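You operate a simulated robot arm through the tools that you are given. There is no shell and no other tool.

The job below is to be done with a simulated robot arm. You get a single attempt, and the scene is never put back.

Task
Give nipple C four strokes of grease and park the coupler.
Fine: close the valve to pump and open it before the coupler comes off; the other nipples stay dry. Where these are worked on the way, their far stop is far enough and under half their travel is too little: release valve.

It is judged by the outcome, as a careful person would: the job done as asked, and still so three seconds after it is handed in. It fails if anything else is knocked over, pushed out of place, dropped, spilled or broken.

Robot
A 6-joint arm with a two-finger gripper on a trunk, on a base that moves. Base frame: it is fixed to the floor where the robot stands at the start and does not move with it; the origin is under the middle of the robot, x ahead of it, y to its left, z up. Units: cm, degrees, N and s.
With the tool pointing down near the work surface it reaches from about 38 to 86 cm from the robot's upright axis, wherever it stands. Its first joint turns from -166.0 to 166.0 degrees. Places, roughly: grease nipple [240, -70, 90]; hose coupler [225, -25, 100]; hub nipple [240, -10, 90]; nip [230, -70, 90]; peg of the coupler stand [230, -40, 90]; pump lever [240, -50, 100]; release valve [250, -50, 100]. Payload 2.45 kg.
The tool frame sits at the grasp point between the pads (the TCP): z along the fingers, y along the line on which they close. The tips reach 2 cm beyond it. The gripper opens to 14 cm; its body begins 16.8 cm behind the TCP.
Orientation is told as [roll, pitch, yaw] about the base's x, y, z axes, in that order, counted from this pose: with the fingers straight down and closing along the base's y, the tool's x points along the base's -x, its y along +y and its z along -z.

Tools
- The arm moves only by the tool servo_tool. Its argument "moves" is a list of rows, each a list of 7 numbers: the turn, a rotation vector about the base's x, y, z in units of 90 degrees (1.0 is 90 degrees), then the shift along the base's x, y, z in units of 150 mm (1.0 is 150 mm), then the closure, from 0 (fully open) to 1 (shut). In form: [[rx, ry, rz, dx, dy, dz, hand], ...]. A call has 1 to 20 rows; each row is the pose to reach, as a shift and turn from the pose commanded when the call began. A call with a number of a shift or a turn outside -1 to 1 is refused whole. Rows are played at 5 a second. More than 5 cm and 8.6 degrees between two rows, or a gripper value outside its range, and nothing of the call is played. A pose out of reach is approached as far as the arm can. The call stops where the force on the tool passes 40 N (or 10 N more than at its start, if that is more) or the arm is blocked; 0.2 s more then pass. Each finger travels about 4.5 cm/s and halts on what it meets, pressing with about 38 N; the grip force reading is that of the motor and also rises with nothing between the fingers. The clock runs only during rows and for 0.2 s after the last one: add rows that repeat a pose to give the fingers time. It gives the time, the measured TCP pose, the force on the tool (base axes), the opening and the grip force at its end, in the units of the frame above (readings bear some noise), with the torque about the TCP (base axes, N m) and any sound that the robot's microphone picked up, and new pictures: "show" is both (left out), scene, wrist or none.
- Cameras (640 x 400 px; columns grow to the right, rows downward): "scene" is now at [8.86, 13.31, 185.14]; the picture's right is [0.08, -1.00, 0.00], its down [-0.74, -0.06, -0.67] and it looks along [0.67, 0.05, -0.74] (base axes); focal length 248 px, centre (320, 200). "wrist" rides on the gripper at [7.8, 1.1, -20.9] in the tool frame; the picture's right is [-0.14, 0.99, 0.00], its down [-0.92, -0.13, -0.37] and it looks along [-0.37, -0.05, 0.93] (tool axes); focal length 280 px, centre (320, 200). There is no depth. A picture from a camera that has moved, and an enlarged one, comes with that camera's place and axes in the base frame and with its lens. The place of the scene camera against the robot may be out by one fixed shift of up to 1.2 cm in any direction.
- lift_body(by): moves the trunk up (or, below 0, down) by that many cm; the arm and the scene camera ride with it, the base frame stays. It gives what a move gives, with no picture.
- roll_base(legs): drives the robot by 1 to 6 legs, each [ahead, left, turn to the left] in cm, cm and degrees, along the robot's own axes; the way and the turn of a leg run together, so that a leg with both is an arc; at most 150 cm and 180 degrees a leg. The arm and the cameras ride along, it lands a little off, and it stops where it bumps. It gives what a move gives, and a new picture of the scene camera.
- pan_tilt(pan, tilt): turns the head with the scene camera to pan (to the left, within 143 degrees either way) and tilt (down, from -29 to 69), counted from straight ahead of the robot. It gives what a move gives, and a new picture of the scene camera.
- close_up(camera, box): a new picture of the part [left, top, right, bottom] of that camera's present view, enlarged. The clock stands still meanwhile.
- finish_job(): hands the job in; it is judged then, once.

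Nothing tells you exact positions but the pictures and the camera data. Unless the task says otherwise, let go and move clear before handing in.

The tools are called after "Call:" by a JSON object that holds its "fn" and its "kwargs". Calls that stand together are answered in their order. servo_tool: Moves the arm, as the interface text tells. Its arguments: {"type":"object","properties":{"moves":{"type":"array","items":{"type":"array","items":{"type":"number"}}},"show":{"type":"string","enum":["both","scene","wrist","none"]}},"required":["moves"]} The other tools are called the same way: lift_body (by) moves the trunk up or down; roll_base (legs) drives the base; pan_tilt (pan, tilt) turns the head that bears the scene camera; close_up (camera, box) takes an enlarged picture of a part of a camera's view; finish_job () hands the job in.

At the start:

```text
time_s: 0.0
ee_pos: [50.14, -1.72, 110.34]
ee_rot: [0.0, -0.1, -0.1]
wrist_force: [-0.3, -0.6, 0.7]
wrist_torque: [-0.04, -0.01, 0.01]
grip_width: 13.99
grasp_force: 0.2
trunk travel left (down, up): [-10.0, 13.0]
robot x, y, heading: [-0.19, -0.13, -0.2]
head pan, tilt (commanded): [4.6, 47.6]
```

scene: 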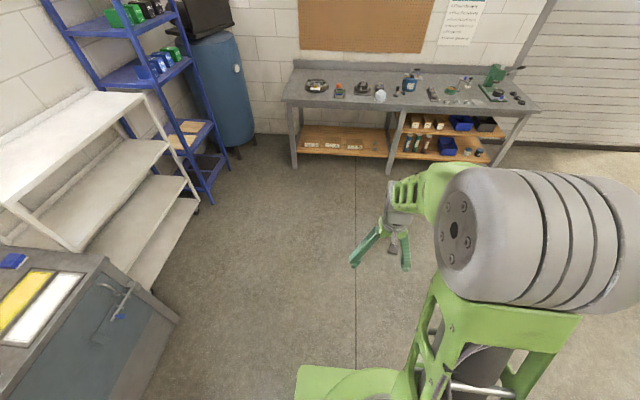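
wrist: 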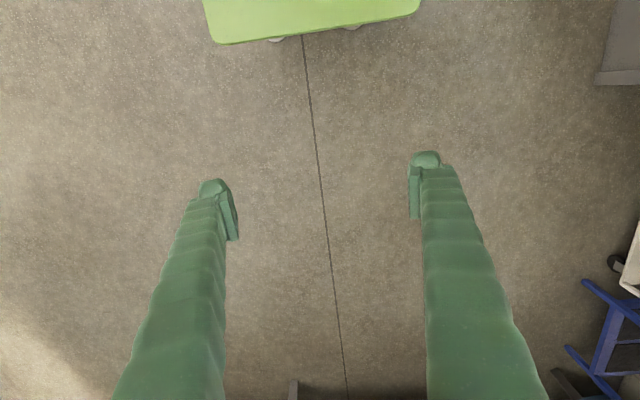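

I see a workbench ahead, far away (about x 220–260), with several devices on it; the grease tools should be around y -10 to -70. First I take enlarged pictures of the bench.

Call:
{"fn": "close_up", "kwargs": {"camera": "scene", "box": [280, 50, 420, 138]}}

Call:
{"fn": "close_up", "kwargs": {"camera": "scene", "box": [400, 50, 540, 138]}}

```text
4.55 times, centred on (350, 94) of scene
camera zoom: at [8.86, 13.31, 185.14], right [0.08, -1.0, 0.0], down [-0.74, -0.06, -0.67], along [0.67, 0.05, -0.74], focal length 1126 px, centre (184, 682)
```

zoom: 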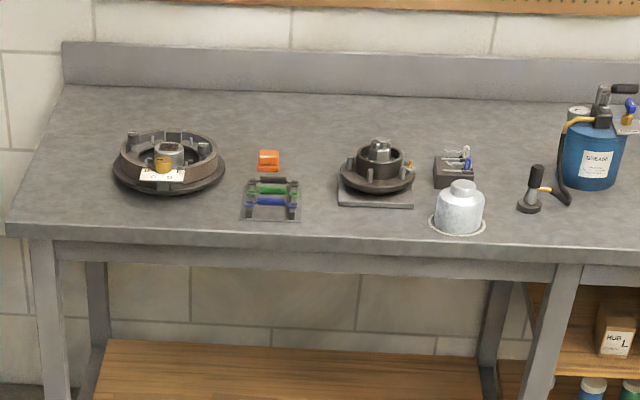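

```text
4.55 times, centred on (470, 94) of scene
camera zoom: at [8.86, 13.31, 185.14], right [0.08, -1.0, 0.0], down [-0.74, -0.06, -0.67], along [0.67, 0.05, -0.74], focal length 1126 px, centre (-362, 682)
```

zoom: 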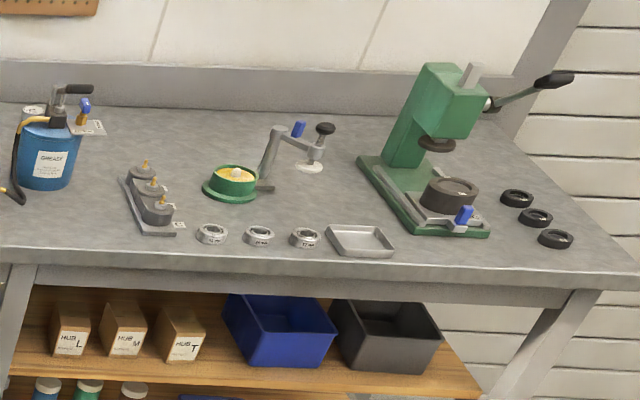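

The pump (blue barrel) stands in the middle of the bench with its hose going to a coupler on a stand, and the gray block of three nipples is right of it. I drive closer, stopping well short of the bench, to see them better.

Call:
{"fn": "roll_base", "kwargs": {"legs": [[115, -45, 0]]}}

```text
time_s: 6.3
ee_pos: [165.73, -47.66, 110.21]
ee_rot: [0.1, 0.0, 0.3]
wrist_force: [0.3, 0.4, -0.3]
wrist_torque: [0.0, 0.0, -0.03]
grip_width: 14.0
grasp_force: 0.0
trunk travel left (down, up): [-10.0, 13.0]
robot x, y, heading: [115.49, -46.21, 0.5]
head pan, tilt (commanded): [4.6, 47.6]
camera scene: at [124.33, -32.79, 185.14], right [0.09, -1.0, 0.0], down [-0.74, -0.06, -0.67], along [0.67, 0.06, -0.74], focal length 248 px, centre (320, 200)
```

scene: 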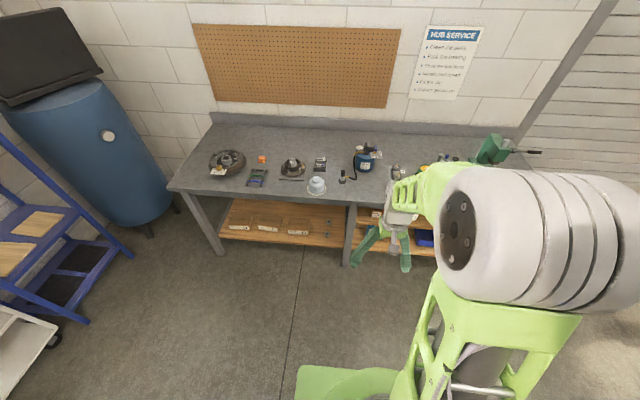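

The robot is now about 1 m from the bench objects. I take enlarged pictures of the pump, coupler and nipples.

Call:
{"fn": "close_up", "kwargs": {"camera": "scene", "box": [270, 130, 430, 230]}}

Call:
{"fn": "close_up", "kwargs": {"camera": "scene", "box": [330, 130, 410, 180]}}

Call:
{"fn": "close_up", "kwargs": {"camera": "scene", "box": [400, 10, 500, 72]}}

```text
4.00 times, centred on (350, 180) of scene
camera zoom: at [124.33, -32.79, 185.14], right [0.09, -1.0, 0.0], down [-0.74, -0.06, -0.67], along [0.67, 0.06, -0.74], focal length 991 px, centre (200, 280)
```

zoom: 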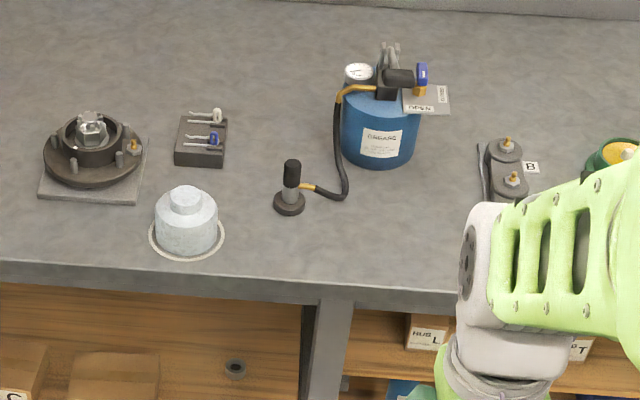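

```text
8.00 times, centred on (370, 155) of scene
camera zoom: at [124.33, -32.79, 185.14], right [0.09, -1.0, 0.0], down [-0.74, -0.06, -0.67], along [0.67, 0.06, -0.74], focal length 1982 px, centre (-80, 560)
```

zoom: 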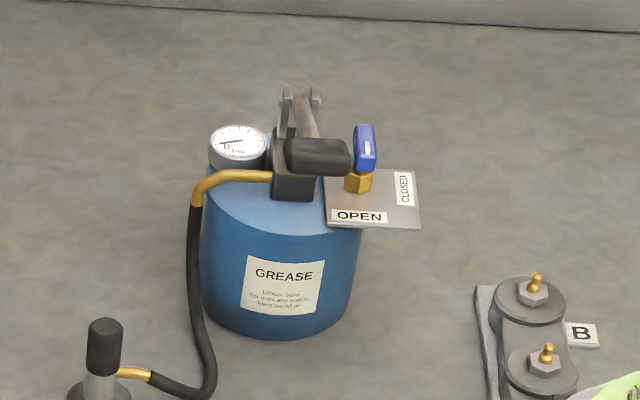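

```text
6.40 times, centred on (450, 41) of scene
camera zoom: at [124.33, -32.79, 185.14], right [0.09, -1.0, 0.0], down [-0.74, -0.06, -0.67], along [0.67, 0.06, -0.74], focal length 1585 px, centre (-512, 1218)
```

zoom: 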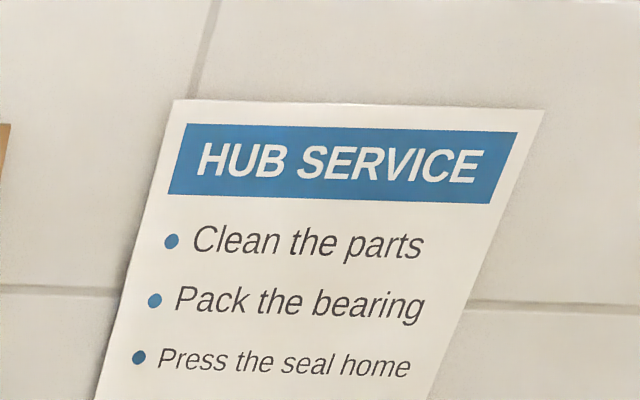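

The pump has a blue valve lever now pointing at OPEN, a black pump-lever handle, and a hose to the black-handled coupler on a small stand; the nipple block has lettered tags of which I only read B so far. I raise the arm first, then drive up nearer to the bench.

Call:
{"fn": "servo_tool", "kwargs": {"moves": [[0, 0, 0, 0, 0, 0.3, 0], [0, 0, 0, 0, 0, 0.6, 0], [0, 0, 0, 0, 0, 0.9, 0], [0, 0, 0, 0, 0, 1.0, 0], [0, 0, 0, 0, 0, 1.0, 0]], "show": "scene"}}

```text
time_s: 7.5
ee_pos: [165.77, -47.57, 125.24]
ee_rot: [-0.1, 0.0, 0.4]
wrist_force: [0.5, 0.4, -0.7]
wrist_torque: [-0.01, 0.01, -0.01]
grip_width: 14.01
grasp_force: 0.0
trunk travel left (down, up): [-10.0, 13.0]
robot x, y, heading: [115.55, -46.28, 0.6]
head pan, tilt (commanded): [4.6, 47.6]
camera scene: at [124.3, -32.78, 185.14], right [0.09, -1.0, 0.0], down [-0.74, -0.06, -0.67], along [0.67, 0.06, -0.74], focal length 248 px, centre (320, 200)
```

scene: 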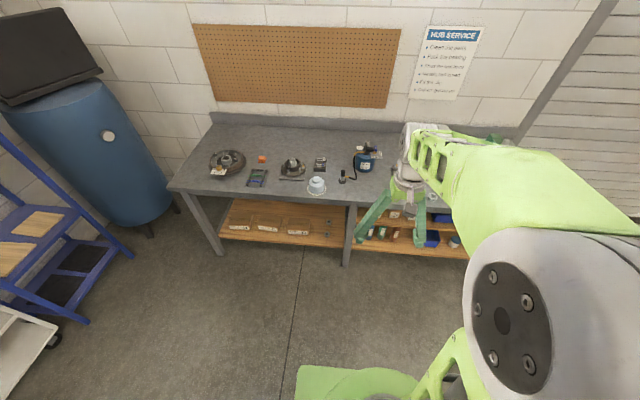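

The arm is up at z 125, above everything in the middle of the bench. I drive up so that the nipples, pump and coupler are all within reach.

Call:
{"fn": "roll_base", "kwargs": {"legs": [[53, -16, -0.5]]}}

Call:
{"fn": "pan_tilt", "kwargs": {"pan": 0, "tilt": 58}}

```text
time_s: 10.7
ee_pos: [218.44, -64.79, 125.17]
ee_rot: [0.0, 0.0, -0.6]
wrist_force: [0.1, 0.4, -0.3]
wrist_torque: [-0.03, 0.0, 0.01]
grip_width: 13.99
grasp_force: 0.1
trunk travel left (down, up): [-10.0, 13.0]
robot x, y, heading: [168.26, -62.72, -0.5]
head pan, tilt (commanded): [4.6, 47.6]
camera scene: at [177.36, -49.26, 185.14], right [0.07, -1.0, 0.0], down [-0.74, -0.05, -0.67], along [0.67, 0.05, -0.74], focal length 248 px, centre (320, 200)
```

scene: 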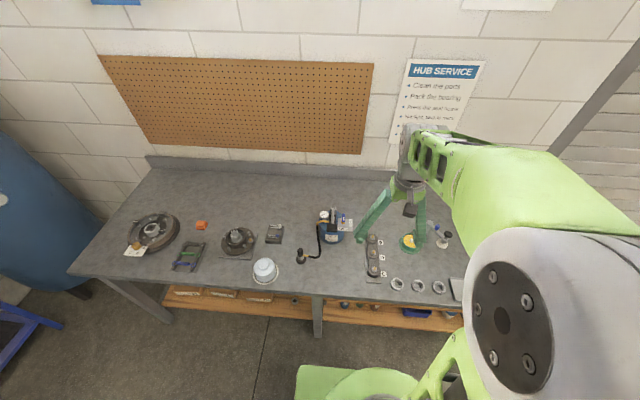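

```text
time_s: 11.4
ee_pos: [218.42, -64.75, 125.19]
ee_rot: [0.0, 0.0, -0.6]
wrist_force: [-0.1, -0.9, 0.0]
wrist_torque: [0.0, -0.01, -0.03]
grip_width: 13.98
grasp_force: 0.1
trunk travel left (down, up): [-10.0, 13.0]
robot x, y, heading: [168.15, -62.85, -0.6]
head pan, tilt (commanded): [0.0, 58.0]
camera scene: at [176.29, -49.87, 183.8], right [-0.01, -1.0, 0.0], down [-0.85, 0.01, -0.53], along [0.53, -0.01, -0.85], focal length 248 px, centre (320, 200)
```

scene: 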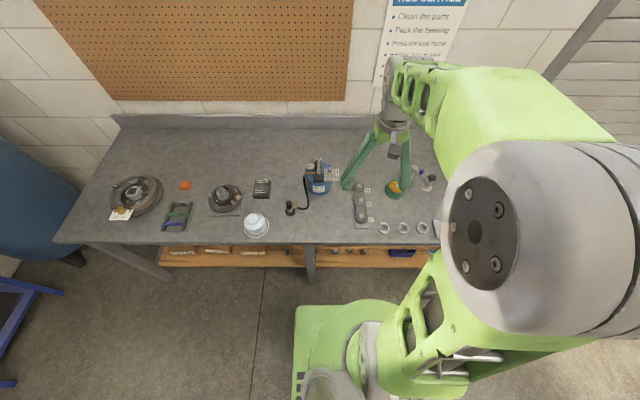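

Call:
{"fn": "close_up", "kwargs": {"camera": "scene", "box": [272, 150, 352, 200]}}

Call:
{"fn": "close_up", "kwargs": {"camera": "scene", "box": [330, 170, 410, 220]}}

Call:
{"fn": "close_up", "kwargs": {"camera": "scene", "box": [265, 180, 345, 230]}}

Call:
{"fn": "close_up", "kwargs": {"camera": "scene", "box": [205, 160, 285, 210]}}

Call:
{"fn": "close_up", "kwargs": {"camera": "wrist", "box": [0, 0, 640, 400]}}

```text
8.00 times, centred on (312, 175) of scene
camera zoom: at [176.29, -49.87, 183.8], right [-0.01, -1.0, 0.0], down [-0.85, 0.01, -0.53], along [0.53, -0.01, -0.85], focal length 1982 px, centre (384, 400)
```

zoom: 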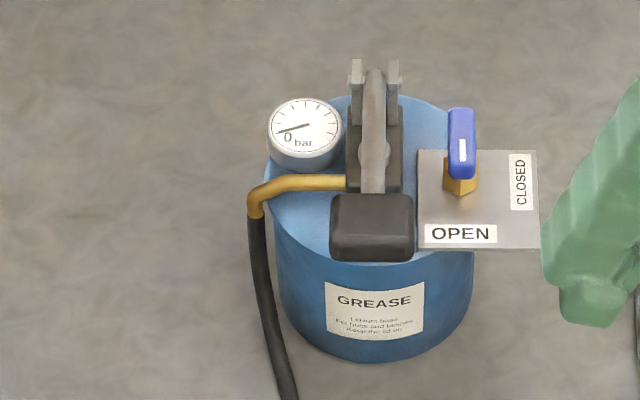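

```text
8.00 times, centred on (370, 195) of scene
camera zoom: at [176.29, -49.87, 183.8], right [-0.01, -1.0, 0.0], down [-0.85, 0.01, -0.53], along [0.53, -0.01, -0.85], focal length 1982 px, centre (-80, 240)
```

zoom: 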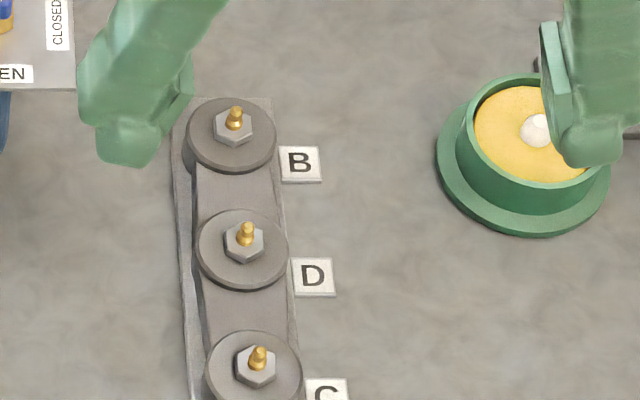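

```text
8.00 times, centred on (305, 205) of scene
camera zoom: at [176.29, -49.87, 183.8], right [-0.01, -1.0, 0.0], down [-0.85, 0.01, -0.53], along [0.53, -0.01, -0.85], focal length 1982 px, centre (440, 160)
```

zoom: 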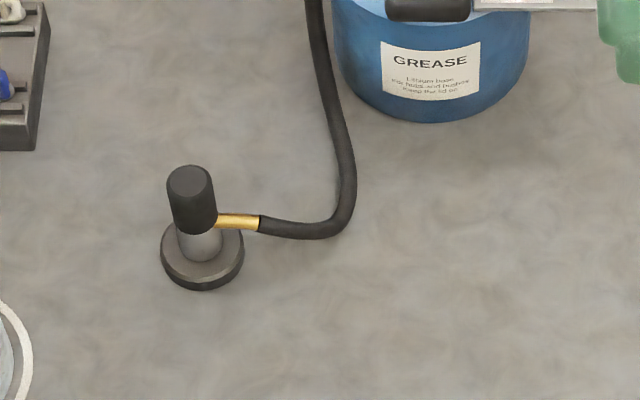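

```text
8.00 times, centred on (245, 185) of scene
camera zoom: at [176.29, -49.87, 183.8], right [-0.01, -1.0, 0.0], down [-0.85, 0.01, -0.53], along [0.53, -0.01, -0.85], focal length 1982 px, centre (920, 320)
```

zoom: 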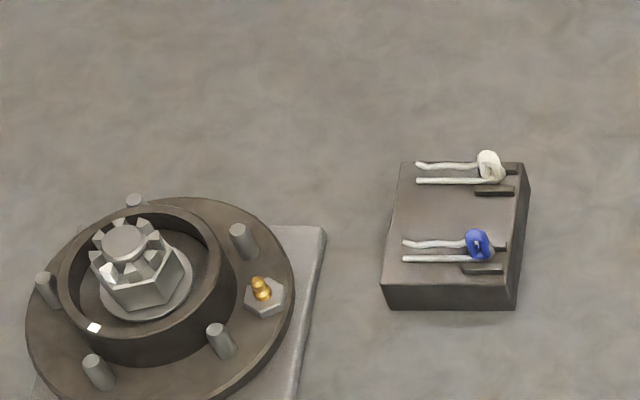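

```text
1.00 times, centred on (320, 200) of wrist (not enlarged: the box is as wide or as high as the picture)
camera zoom: at [210.7, -63.59, 146.18], right [0.15, 0.99, 0.0], down [0.92, -0.14, 0.37], along [0.36, -0.05, -0.93], focal length 280 px, centre (320, 200)
```

zoom: 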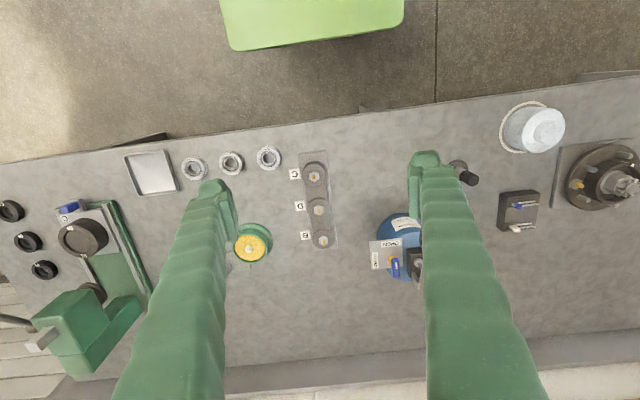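

The front nipple of the block (nearest to the robot) is C, the middle D, the back B. I take enlarged wrist views of the pump/valve and of the nipples and the coupler.

Call:
{"fn": "close_up", "kwargs": {"camera": "wrist", "box": [360, 200, 456, 260]}}

Call:
{"fn": "close_up", "kwargs": {"camera": "wrist", "box": [270, 150, 366, 210]}}

Call:
{"fn": "close_up", "kwargs": {"camera": "wrist", "box": [360, 250, 456, 310]}}

Call:
{"fn": "close_up", "kwargs": {"camera": "wrist", "box": [424, 140, 520, 200]}}

```text
6.67 times, centred on (408, 230) of wrist
camera zoom: at [210.7, -63.59, 146.18], right [0.15, 0.99, 0.0], down [0.92, -0.14, 0.37], along [0.36, -0.05, -0.93], focal length 1869 px, centre (-267, 0)
```

zoom: 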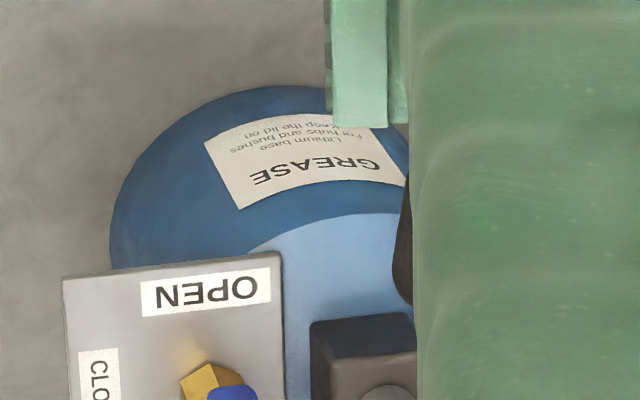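

```text
6.67 times, centred on (318, 180) of wrist
camera zoom: at [210.7, -63.59, 146.18], right [0.15, 0.99, 0.0], down [0.92, -0.14, 0.37], along [0.36, -0.05, -0.93], focal length 1869 px, centre (333, 333)
```

zoom: 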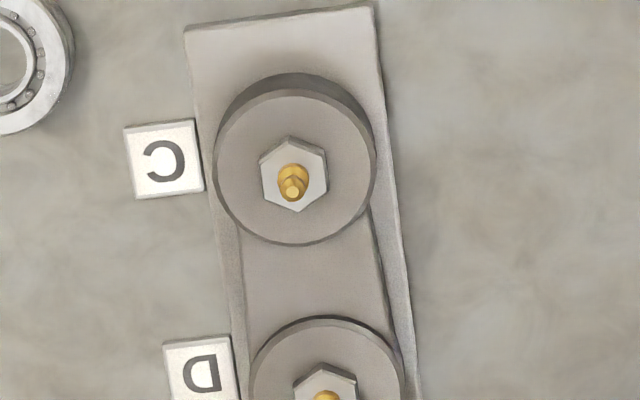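

```text
6.67 times, centred on (408, 280) of wrist
camera zoom: at [210.7, -63.59, 146.18], right [0.15, 0.99, 0.0], down [0.92, -0.14, 0.37], along [0.36, -0.05, -0.93], focal length 1869 px, centre (-267, -333)
```

zoom: 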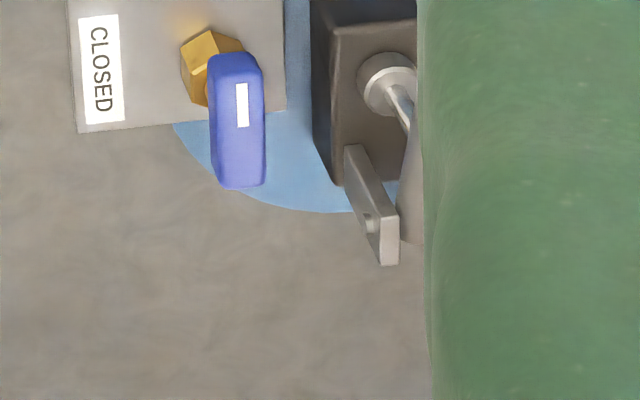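

```text
6.67 times, centred on (472, 170) of wrist
camera zoom: at [210.7, -63.59, 146.18], right [0.15, 0.99, 0.0], down [0.92, -0.14, 0.37], along [0.36, -0.05, -0.93], focal length 1869 px, centre (-693, 400)
```

zoom: 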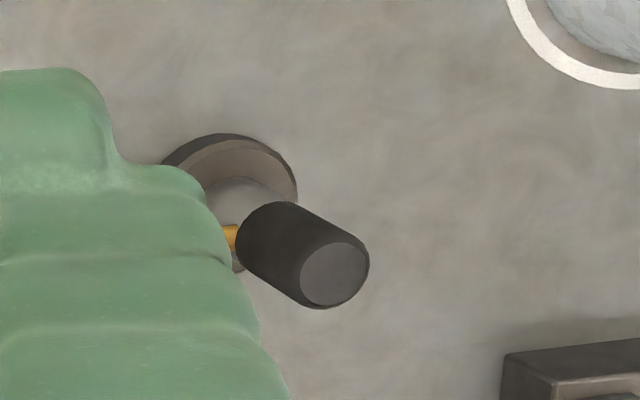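

C is the front nipple at about (228, -67, 90); the valve's blue handle seems to point away from the robot and I need a clearer look at it. I part-close the fingers and go above nipple C for a closer view.

Call:
{"fn": "servo_tool", "kwargs": {"moves": [[0, 0, 0, 0.2, -0.05, -0.2, 0.4], [0, 0, 0, 0.4, -0.1, -0.4, 0.4], [0, 0, 0, 0.6, -0.167, -0.6, 0.4], [0, 0, 0, 0.627, -0.167, -0.8, 0.4], [0, 0, 0, 0.627, -0.167, -1.0, 0.4], [0, 0, 0, 0.627, -0.167, -1.0, 0.4]], "show": "both"}}

```text
time_s: 12.8
ee_pos: [227.77, -67.28, 110.15]
ee_rot: [-0.1, -0.1, -0.5]
wrist_force: [0.2, -0.1, -0.7]
wrist_torque: [0.0, 0.0, -0.02]
grip_width: 8.37
grasp_force: 0.1
trunk travel left (down, up): [-10.0, 13.0]
robot x, y, heading: [168.21, -62.36, -0.8]
head pan, tilt (commanded): [0.0, 58.0]
camera scene: at [176.28, -49.87, 183.8], right [-0.01, -1.0, 0.0], down [-0.85, 0.01, -0.53], along [0.53, -0.01, -0.85], focal length 248 px, centre (320, 200)
camera wrist: at [220.03, -66.03, 131.2], right [0.15, 0.99, 0.0], down [0.92, -0.14, 0.37], along [0.37, -0.05, -0.93], focal length 280 px, centre (320, 200)
```

scene: 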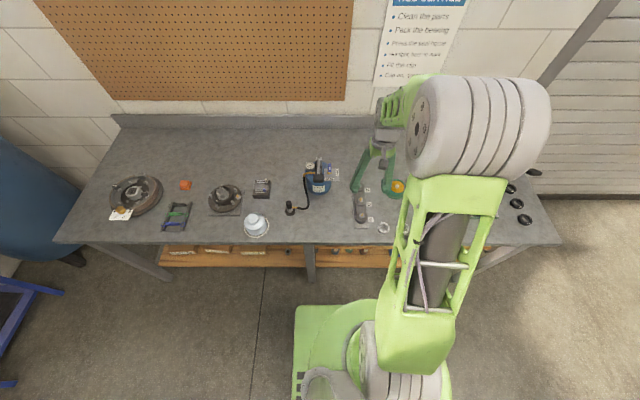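
wrist: 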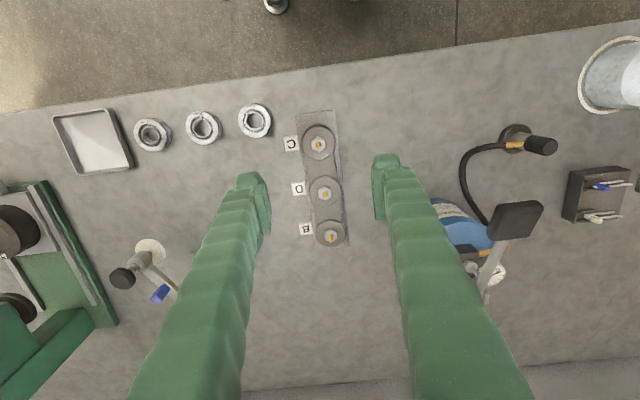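

Now I zoom in on nipple C in the wrist view to triangulate its position.

Call:
{"fn": "close_up", "kwargs": {"camera": "wrist", "box": [280, 120, 360, 170]}}

Call:
{"fn": "close_up", "kwargs": {"camera": "wrist", "box": [440, 110, 568, 190]}}

Call:
{"fn": "close_up", "kwargs": {"camera": "scene", "box": [280, 150, 344, 190]}}

```text
8.00 times, centred on (320, 145) of wrist
camera zoom: at [220.03, -66.03, 131.2], right [0.15, 0.99, 0.0], down [0.92, -0.14, 0.37], along [0.37, -0.05, -0.93], focal length 2243 px, centre (320, 640)
```

zoom: 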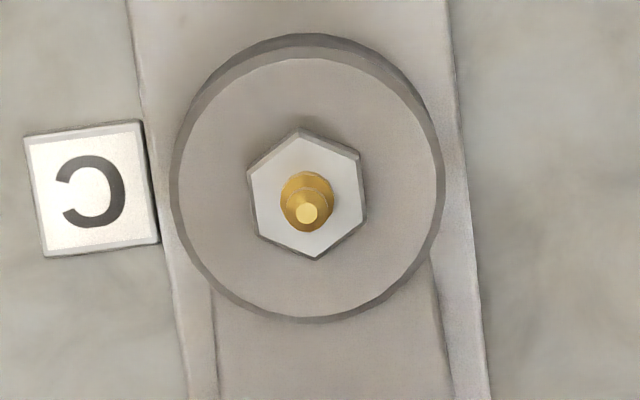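

```text
5.00 times, centred on (504, 150) of wrist
camera zoom: at [220.03, -66.03, 131.2], right [0.15, 0.99, 0.0], down [0.92, -0.14, 0.37], along [0.37, -0.05, -0.93], focal length 1402 px, centre (-600, 450)
```

zoom: 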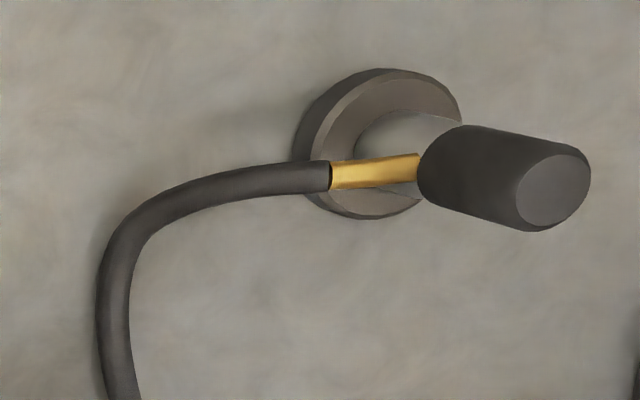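

```text
10.00 times, centred on (312, 170) of scene
camera zoom: at [176.28, -49.87, 183.8], right [-0.01, -1.0, 0.0], down [-0.85, 0.01, -0.53], along [0.53, -0.01, -0.85], focal length 2477 px, centre (400, 500)
```

zoom: 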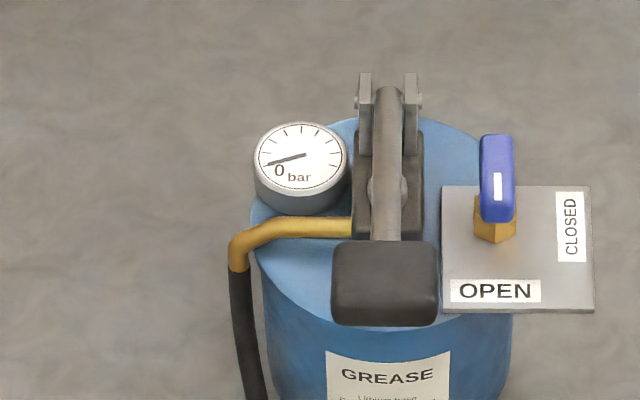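

Nipple C's tip triangulates to about (227.9, -67.5, 90.2). Now I raise the tool and look at the valve and pump lever from above.

Call:
{"fn": "servo_tool", "kwargs": {"moves": [[0, 0, 0, 0, 0, 0.3, 0.4], [0, 0, 0, 0, 0, 0.6, 0.4], [0, 0, 0, 0, 0.0, 0.87, 0.4], [0, 0, 0, 0.2, 0.2, 0.87, 0.4], [0, 0, 0, 0.4, 0.4, 0.87, 0.4], [0, 0, 0, 0.6, 0.6, 0.87, 0.4], [0, 0, 0, 0.8, 0.73, 0.87, 0.4], [0, 0, 0, 0.8, 0.73, 0.87, 0.4]], "show": "both"}}

```text
time_s: 14.6
ee_pos: [240.02, -56.45, 123.43]
ee_rot: [0.0, 0.0, -0.6]
wrist_force: [0.4, 0.0, 0.6]
wrist_torque: [-0.03, 0.0, 0.0]
grip_width: 8.4
grasp_force: 0.0
trunk travel left (down, up): [-10.0, 13.0]
robot x, y, heading: [168.58, -62.15, -0.5]
head pan, tilt (commanded): [0.0, 58.0]
camera scene: at [176.22, -49.89, 183.8], right [-0.01, -1.0, 0.0], down [-0.85, 0.01, -0.53], along [0.53, -0.01, -0.85], focal length 248 px, centre (320, 200)
camera wrist: at [232.15, -55.3, 144.42], right [0.15, 0.99, 0.0], down [0.92, -0.14, 0.37], along [0.36, -0.05, -0.93], focal length 280 px, centre (320, 200)
```

scene: 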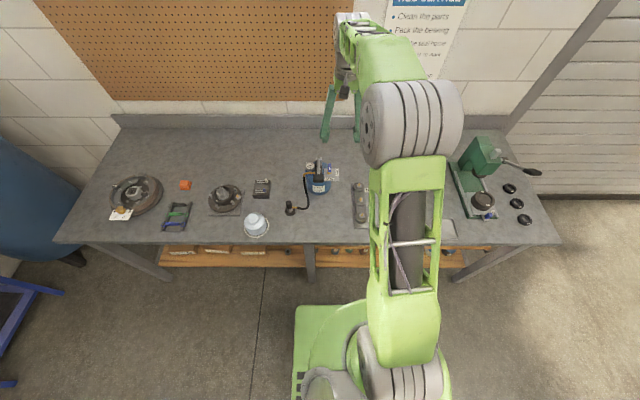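
wrist: 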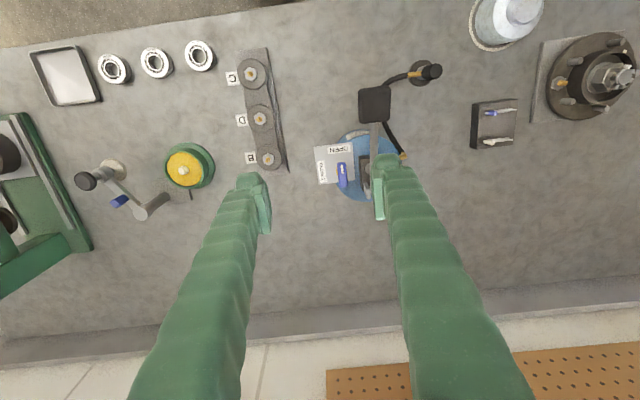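

Call:
{"fn": "close_up", "kwargs": {"camera": "wrist", "box": [305, 130, 385, 180]}}

Call:
{"fn": "close_up", "kwargs": {"camera": "wrist", "box": [345, 75, 441, 135]}}

Call:
{"fn": "close_up", "kwargs": {"camera": "wrist", "box": [222, 55, 302, 105]}}

```text
8.00 times, centred on (345, 155) of wrist
camera zoom: at [232.15, -55.3, 144.42], right [0.15, 0.99, 0.0], down [0.92, -0.14, 0.37], along [0.36, -0.05, -0.93], focal length 2243 px, centre (120, 560)
```

zoom: 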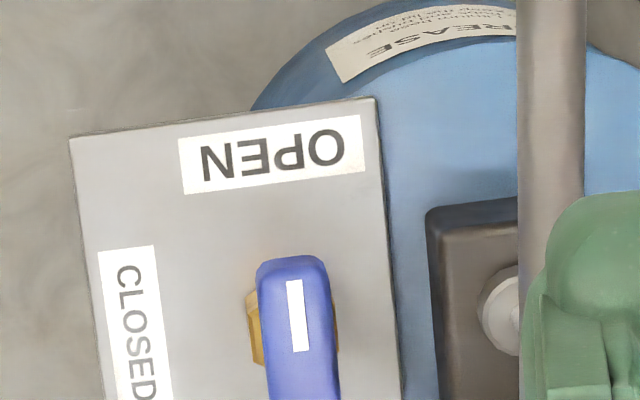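

```text
6.67 times, centred on (393, 105) of wrist
camera zoom: at [232.15, -55.3, 144.42], right [0.15, 0.99, 0.0], down [0.92, -0.14, 0.37], along [0.36, -0.05, -0.93], focal length 1869 px, centre (-167, 833)
```

zoom: 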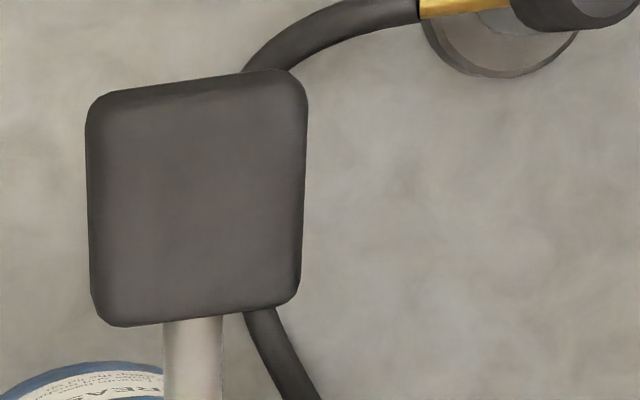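

```text
8.00 times, centred on (262, 80) of wrist
camera zoom: at [232.15, -55.3, 144.42], right [0.15, 0.99, 0.0], down [0.92, -0.14, 0.37], along [0.36, -0.05, -0.93], focal length 2243 px, centre (784, 1160)
```

zoom: 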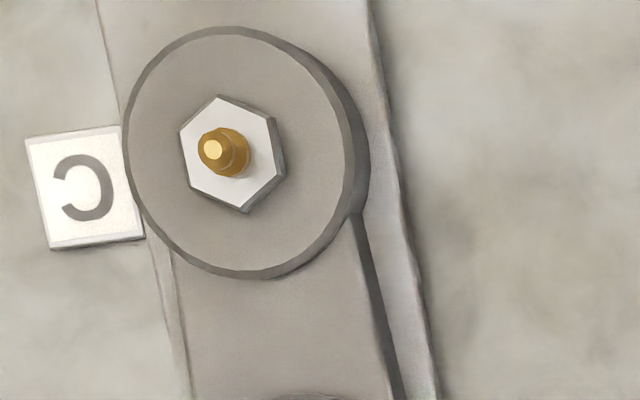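

Call:
{"fn": "close_up", "kwargs": {"camera": "wrist", "box": [305, 150, 385, 200]}}

Call:
{"fn": "close_up", "kwargs": {"camera": "scene", "box": [300, 155, 348, 185]}}

```text
8.00 times, centred on (345, 175) of wrist
camera zoom: at [232.15, -55.3, 144.42], right [0.15, 0.99, 0.0], down [0.92, -0.14, 0.37], along [0.36, -0.05, -0.93], focal length 2243 px, centre (120, 400)
```

zoom: 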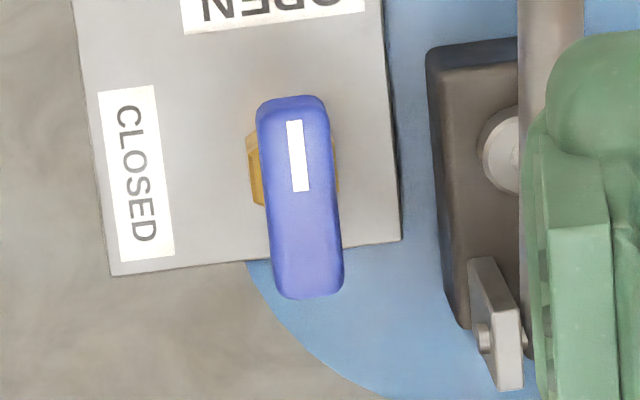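

```text
13.33 times, centred on (324, 170) of scene
camera zoom: at [176.22, -49.89, 183.8], right [-0.01, -1.0, 0.0], down [-0.85, 0.01, -0.53], along [0.53, -0.01, -0.85], focal length 3303 px, centre (267, 600)
```

zoom: 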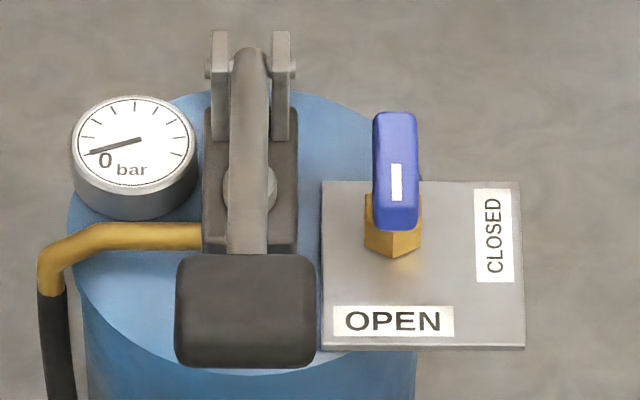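

The valve handle is a bar about 4.4 cm long centred on its stem at about (246, -53.6, 99), its white mark toward OPEN; turning it counter-clockwise (from above) by 90° brings the mark to CLOSED. I look at my finger tips to know their thickness.

Call:
{"fn": "close_up", "kwargs": {"camera": "wrist", "box": [216, 160, 296, 210]}}

Call:
{"fn": "close_up", "kwargs": {"camera": "wrist", "box": [352, 140, 448, 200]}}

Call:
{"fn": "close_up", "kwargs": {"camera": "scene", "box": [300, 20, 400, 150]}}

```text
8.00 times, centred on (256, 185) of wrist
camera zoom: at [232.15, -55.3, 144.42], right [0.15, 0.99, 0.0], down [0.92, -0.14, 0.37], along [0.36, -0.05, -0.93], focal length 2243 px, centre (832, 320)
```

zoom: 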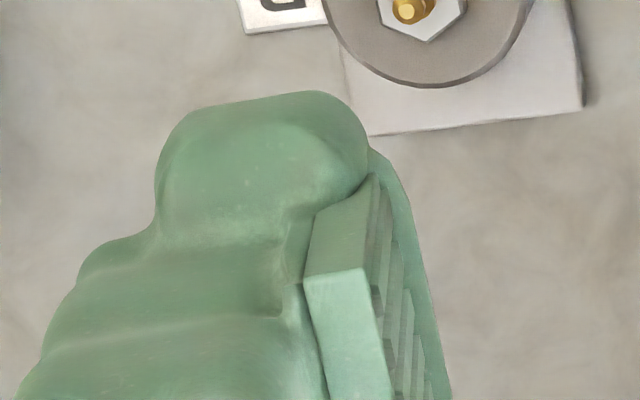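

```text
6.67 times, centred on (400, 170) of wrist
camera zoom: at [232.15, -55.3, 144.42], right [0.15, 0.99, 0.0], down [0.92, -0.14, 0.37], along [0.36, -0.05, -0.93], focal length 1869 px, centre (-213, 400)
```

zoom: 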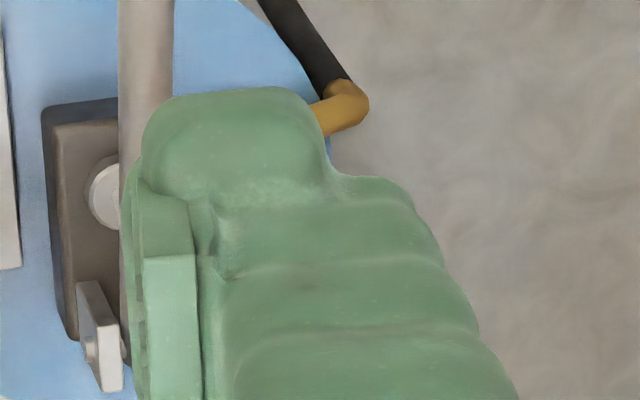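

```text
3.08 times, centred on (350, 85) of scene
camera zoom: at [176.22, -49.89, 183.8], right [-0.01, -1.0, 0.0], down [-0.85, 0.01, -0.53], along [0.53, -0.01, -0.85], focal length 762 px, centre (228, 554)
```

zoom: 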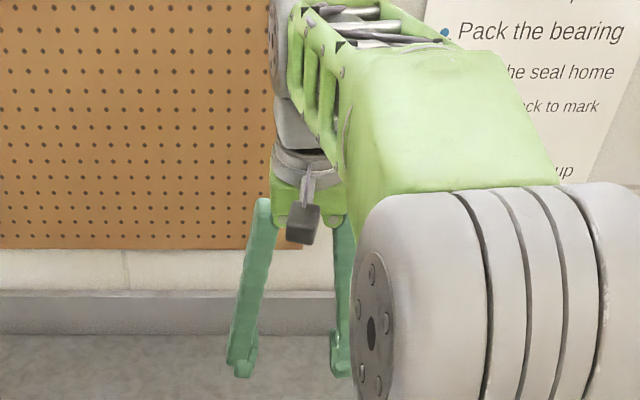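

The pump block top is about z 97, the valve bar about z 99, the lever handle about (235, -48.7, 106), and the coupler's handle top about (232.5, -35.5, 92). Next I move high over the coupler to measure it closely.

Call:
{"fn": "servo_tool", "kwargs": {"moves": [[0, 0, 0, -0.1, 0.25, 0.1, 0.4], [0, 0, 0, -0.2, 0.5, 0.1, 0.4], [0, 0, 0, -0.35, 0.75, 0.1, 0.4], [0, 0, 0, -0.5, 1.0, 0.1, 0.4], [0, 0, 0, -0.5, 1.0, 0.1, 0.4]], "show": "none"}}

Call:
{"fn": "servo_tool", "kwargs": {"moves": [[0, 0, 0, 0, 0.2, 0, 0.4], [0, 0, 0, 0, 0.4, 0, 0.4], [0, 0, 0, 0, 0.4, -0.3, 0.4], [0, 0, 0, 0, 0.4, -0.6, 0.4], [0, 0, 0, 0, 0.4, -0.9, 0.4], [0, 0, 0, 0, 0.4, -1.0, 0.4], [0, 0, 0, 0, 0.4, -1.0, 0.4]], "show": "both"}}

```text
time_s: 15.8
ee_pos: [232.66, -41.46, 124.96]
ee_rot: [-0.1, 0.0, -0.7]
wrist_force: [-0.1, 0.6, 0.4]
wrist_torque: [0.02, 0.03, -0.03]
grip_width: 8.4
grasp_force: 0.0
trunk travel left (down, up): [-10.0, 13.0]
robot x, y, heading: [168.01, -62.55, -0.6]
head pan, tilt (commanded): [0.0, 58.0]
```

```text
time_s: 17.4
ee_pos: [232.48, -35.42, 109.81]
ee_rot: [0.0, 0.1, -0.6]
wrist_force: [0.3, -0.4, -0.3]
wrist_torque: [-0.05, -0.01, -0.06]
grip_width: 8.39
grasp_force: 0.1
trunk travel left (down, up): [-10.0, 13.0]
robot x, y, heading: [168.67, -62.41, -0.6]
head pan, tilt (commanded): [0.0, 58.0]
camera scene: at [176.28, -49.87, 183.79], right [-0.01, -1.0, 0.0], down [-0.85, 0.01, -0.53], along [0.53, -0.01, -0.85], focal length 248 px, centre (320, 200)
camera wrist: at [224.71, -34.23, 130.79], right [0.15, 0.99, 0.0], down [0.92, -0.14, 0.37], along [0.36, -0.05, -0.93], focal length 280 px, centre (320, 200)
```

scene: 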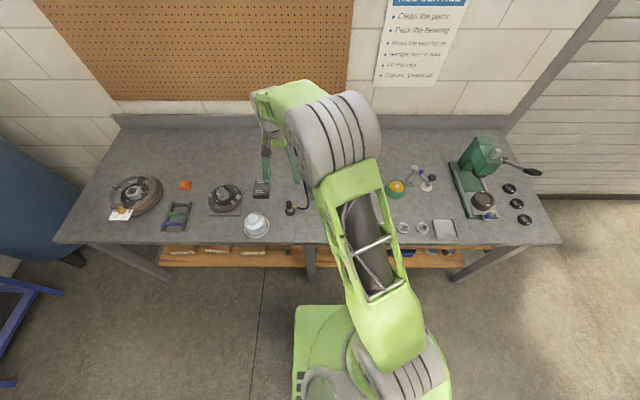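
wrist: 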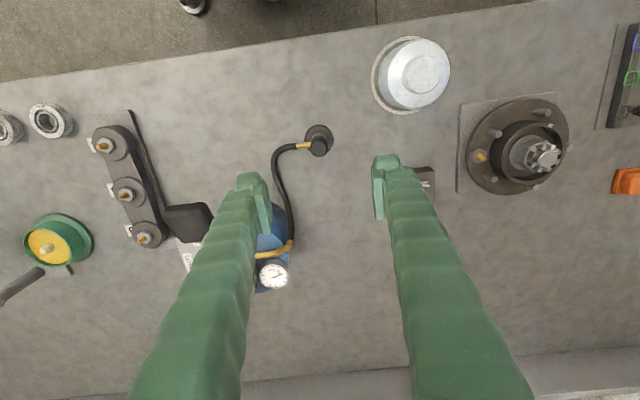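

Call:
{"fn": "close_up", "kwargs": {"camera": "wrist", "box": [264, 110, 360, 170]}}

Call:
{"fn": "close_up", "kwargs": {"camera": "wrist", "box": [240, 110, 368, 190]}}

Call:
{"fn": "close_up", "kwargs": {"camera": "wrist", "box": [70, 110, 166, 170]}}

```text
6.67 times, centred on (312, 140) of wrist
camera zoom: at [224.71, -34.23, 130.79], right [0.15, 0.99, 0.0], down [0.92, -0.14, 0.37], along [0.36, -0.05, -0.93], focal length 1869 px, centre (373, 600)
```

zoom: 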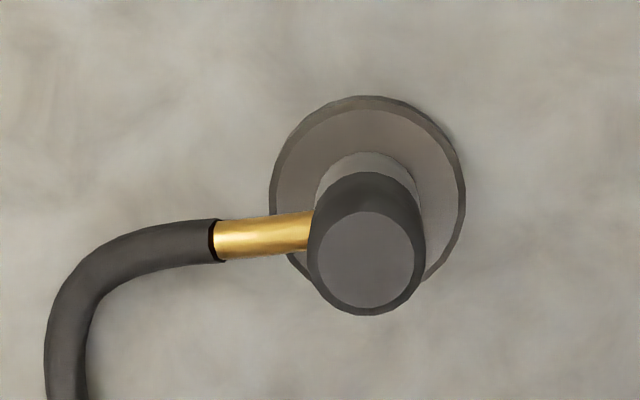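

```text
5.00 times, centred on (304, 150) of wrist
camera zoom: at [224.71, -34.23, 130.79], right [0.15, 0.99, 0.0], down [0.92, -0.14, 0.37], along [0.36, -0.05, -0.93], focal length 1402 px, centre (400, 450)
```

zoom: 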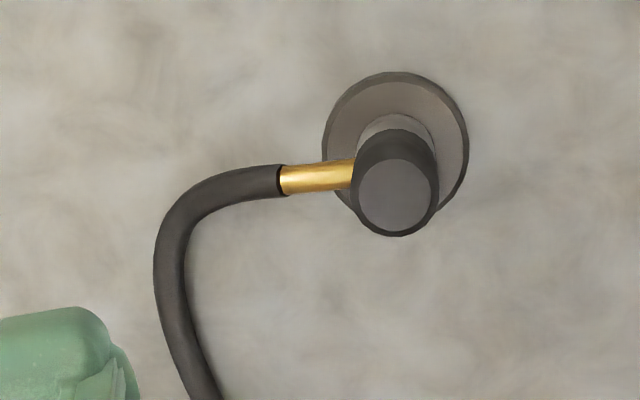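

```text
6.67 times, centred on (118, 140) of wrist
camera zoom: at [224.71, -34.23, 130.79], right [0.15, 0.99, 0.0], down [0.92, -0.14, 0.37], along [0.36, -0.05, -0.93], focal length 1869 px, centre (1667, 600)
```

zoom: 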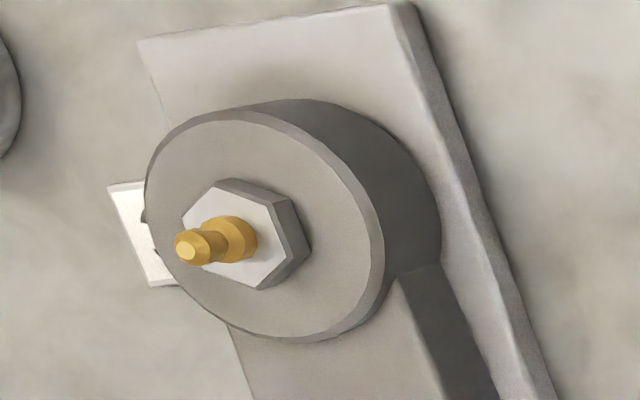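

The coupler stands vertically at about (232.4, -35.5), its black grip from z 88 to 92.4 and the hose fitting leaving toward -y at z 88. I descend over it with the fingers closing along y, keeping the tips above the fitting.

Call:
{"fn": "servo_tool", "kwargs": {"moves": [[0, 0, 0, 0, 0, -0.3, 0.57], [0, 0, 0, 0, 0, -0.6, 0.57], [0, 0, 0, 0, 0, -0.8, 0.57], [0, 0, 0, 0, 0, -0.95, 0.57], [0, 0, 0, 0, 0, -0.95, 0.57]], "show": "both"}}

```text
time_s: 18.6
ee_pos: [232.47, -35.31, 95.55]
ee_rot: [0.1, 0.1, -0.7]
wrist_force: [0.0, -0.4, -0.4]
wrist_torque: [0.03, -0.01, 0.0]
grip_width: 6.03
grasp_force: 0.1
trunk travel left (down, up): [-10.0, 13.0]
robot x, y, heading: [168.22, -62.54, -0.6]
head pan, tilt (commanded): [0.0, 58.0]
camera scene: at [176.28, -49.87, 183.8], right [-0.01, -1.0, 0.0], down [-0.85, 0.01, -0.53], along [0.53, -0.01, -0.85], focal length 248 px, centre (320, 200)
camera wrist: at [224.63, -34.16, 116.51], right [0.15, 0.99, 0.0], down [0.92, -0.14, 0.37], along [0.36, -0.05, -0.93], focal length 280 px, centre (320, 200)
```

scene: 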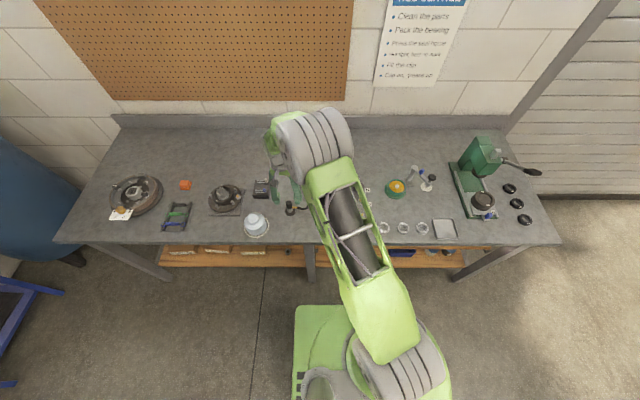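
wrist: 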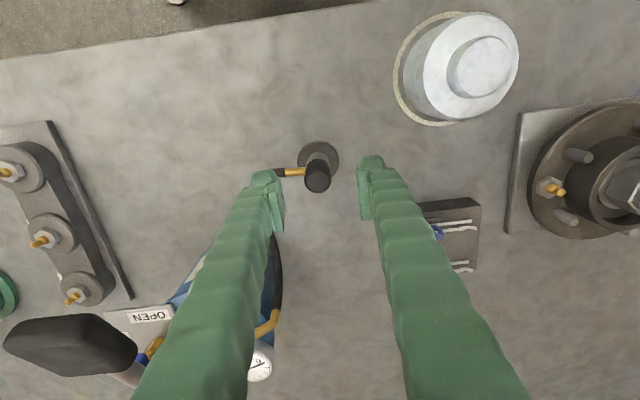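

The coupler's top is centred between the fingers. I go down to z 91 and look before closing.

Call:
{"fn": "servo_tool", "kwargs": {"moves": [[0, 0, 0, 0, -0.01, -0.1, 0.57], [0, 0, 0, 0, -0.01, -0.2, 0.57], [0, 0, 0, 0, -0.01, -0.3, 0.57], [0, 0, 0, 0, -0.01, -0.3, 0.57]], "show": "wrist"}}

Call:
{"fn": "close_up", "kwargs": {"camera": "wrist", "box": [240, 130, 400, 230]}}

```text
time_s: 19.6
ee_pos: [232.26, -35.48, 91.01]
ee_rot: [0.0, 0.0, -0.7]
wrist_force: [-0.3, 0.7, 0.0]
wrist_torque: [0.0, 0.02, 0.01]
grip_width: 6.01
grasp_force: 0.0
trunk travel left (down, up): [-10.0, 13.0]
robot x, y, heading: [168.05, -62.6, -0.4]
head pan, tilt (commanded): [0.0, 58.0]
camera wrist: at [224.46, -34.3, 111.96], right [0.15, 0.99, 0.0], down [0.92, -0.14, 0.37], along [0.36, -0.05, -0.93], focal length 280 px, centre (320, 200)
```

wrist: 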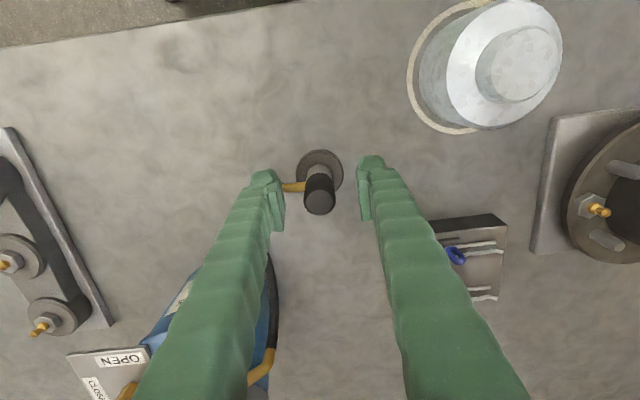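

```text
4.00 times, centred on (320, 180) of wrist
camera zoom: at [224.46, -34.3, 111.96], right [0.15, 0.99, 0.0], down [0.92, -0.14, 0.37], along [0.36, -0.05, -0.93], focal length 1122 px, centre (320, 280)
```

zoom: 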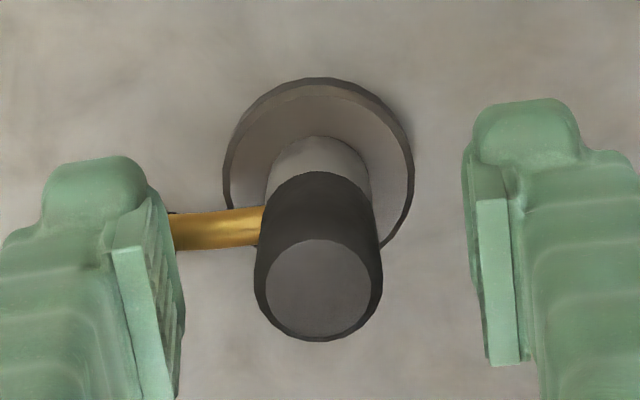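

The coupler is well centred between the pads. I close the fingers on its grip.

Call:
{"fn": "servo_tool", "kwargs": {"moves": [[0, 0, 0, 0.007, 0, 0, 1], [0, 0, 0, 0.007, 0, 0, 1], [0, 0, 0, 0.007, 0, 0, 1], [0, 0, 0, 0.007, 0, 0, 1], [0, 0, 0, 0.007, 0, 0, 1]], "show": "wrist"}}

Call:
{"fn": "close_up", "kwargs": {"camera": "wrist", "box": [240, 130, 400, 230]}}

```text
time_s: 20.8
ee_pos: [232.39, -35.53, 90.86]
ee_rot: [0.0, -0.1, -0.7]
wrist_force: [-0.1, 0.5, 0.4]
wrist_torque: [0.02, -0.03, 0.01]
grip_width: 2.33
grasp_force: 37.9
trunk travel left (down, up): [-10.0, 13.0]
robot x, y, heading: [168.01, -62.5, -0.8]
head pan, tilt (commanded): [0.0, 58.0]
camera wrist: at [224.63, -34.36, 111.95], right [0.15, 0.99, 0.0], down [0.92, -0.14, 0.37], along [0.36, -0.05, -0.93], focal length 280 px, centre (320, 200)
```

wrist: 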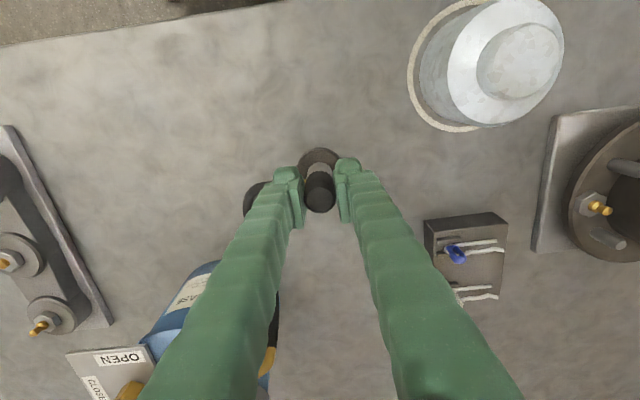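

```text
4.00 times, centred on (320, 180) of wrist
camera zoom: at [224.63, -34.36, 111.95], right [0.15, 0.99, 0.0], down [0.92, -0.14, 0.37], along [0.36, -0.05, -0.93], focal length 1122 px, centre (320, 280)
```

zoom: 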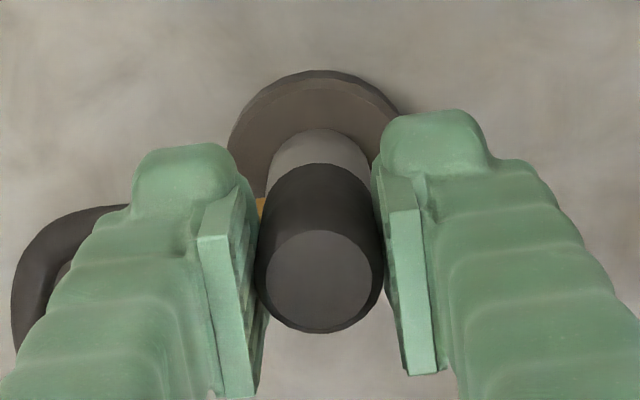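

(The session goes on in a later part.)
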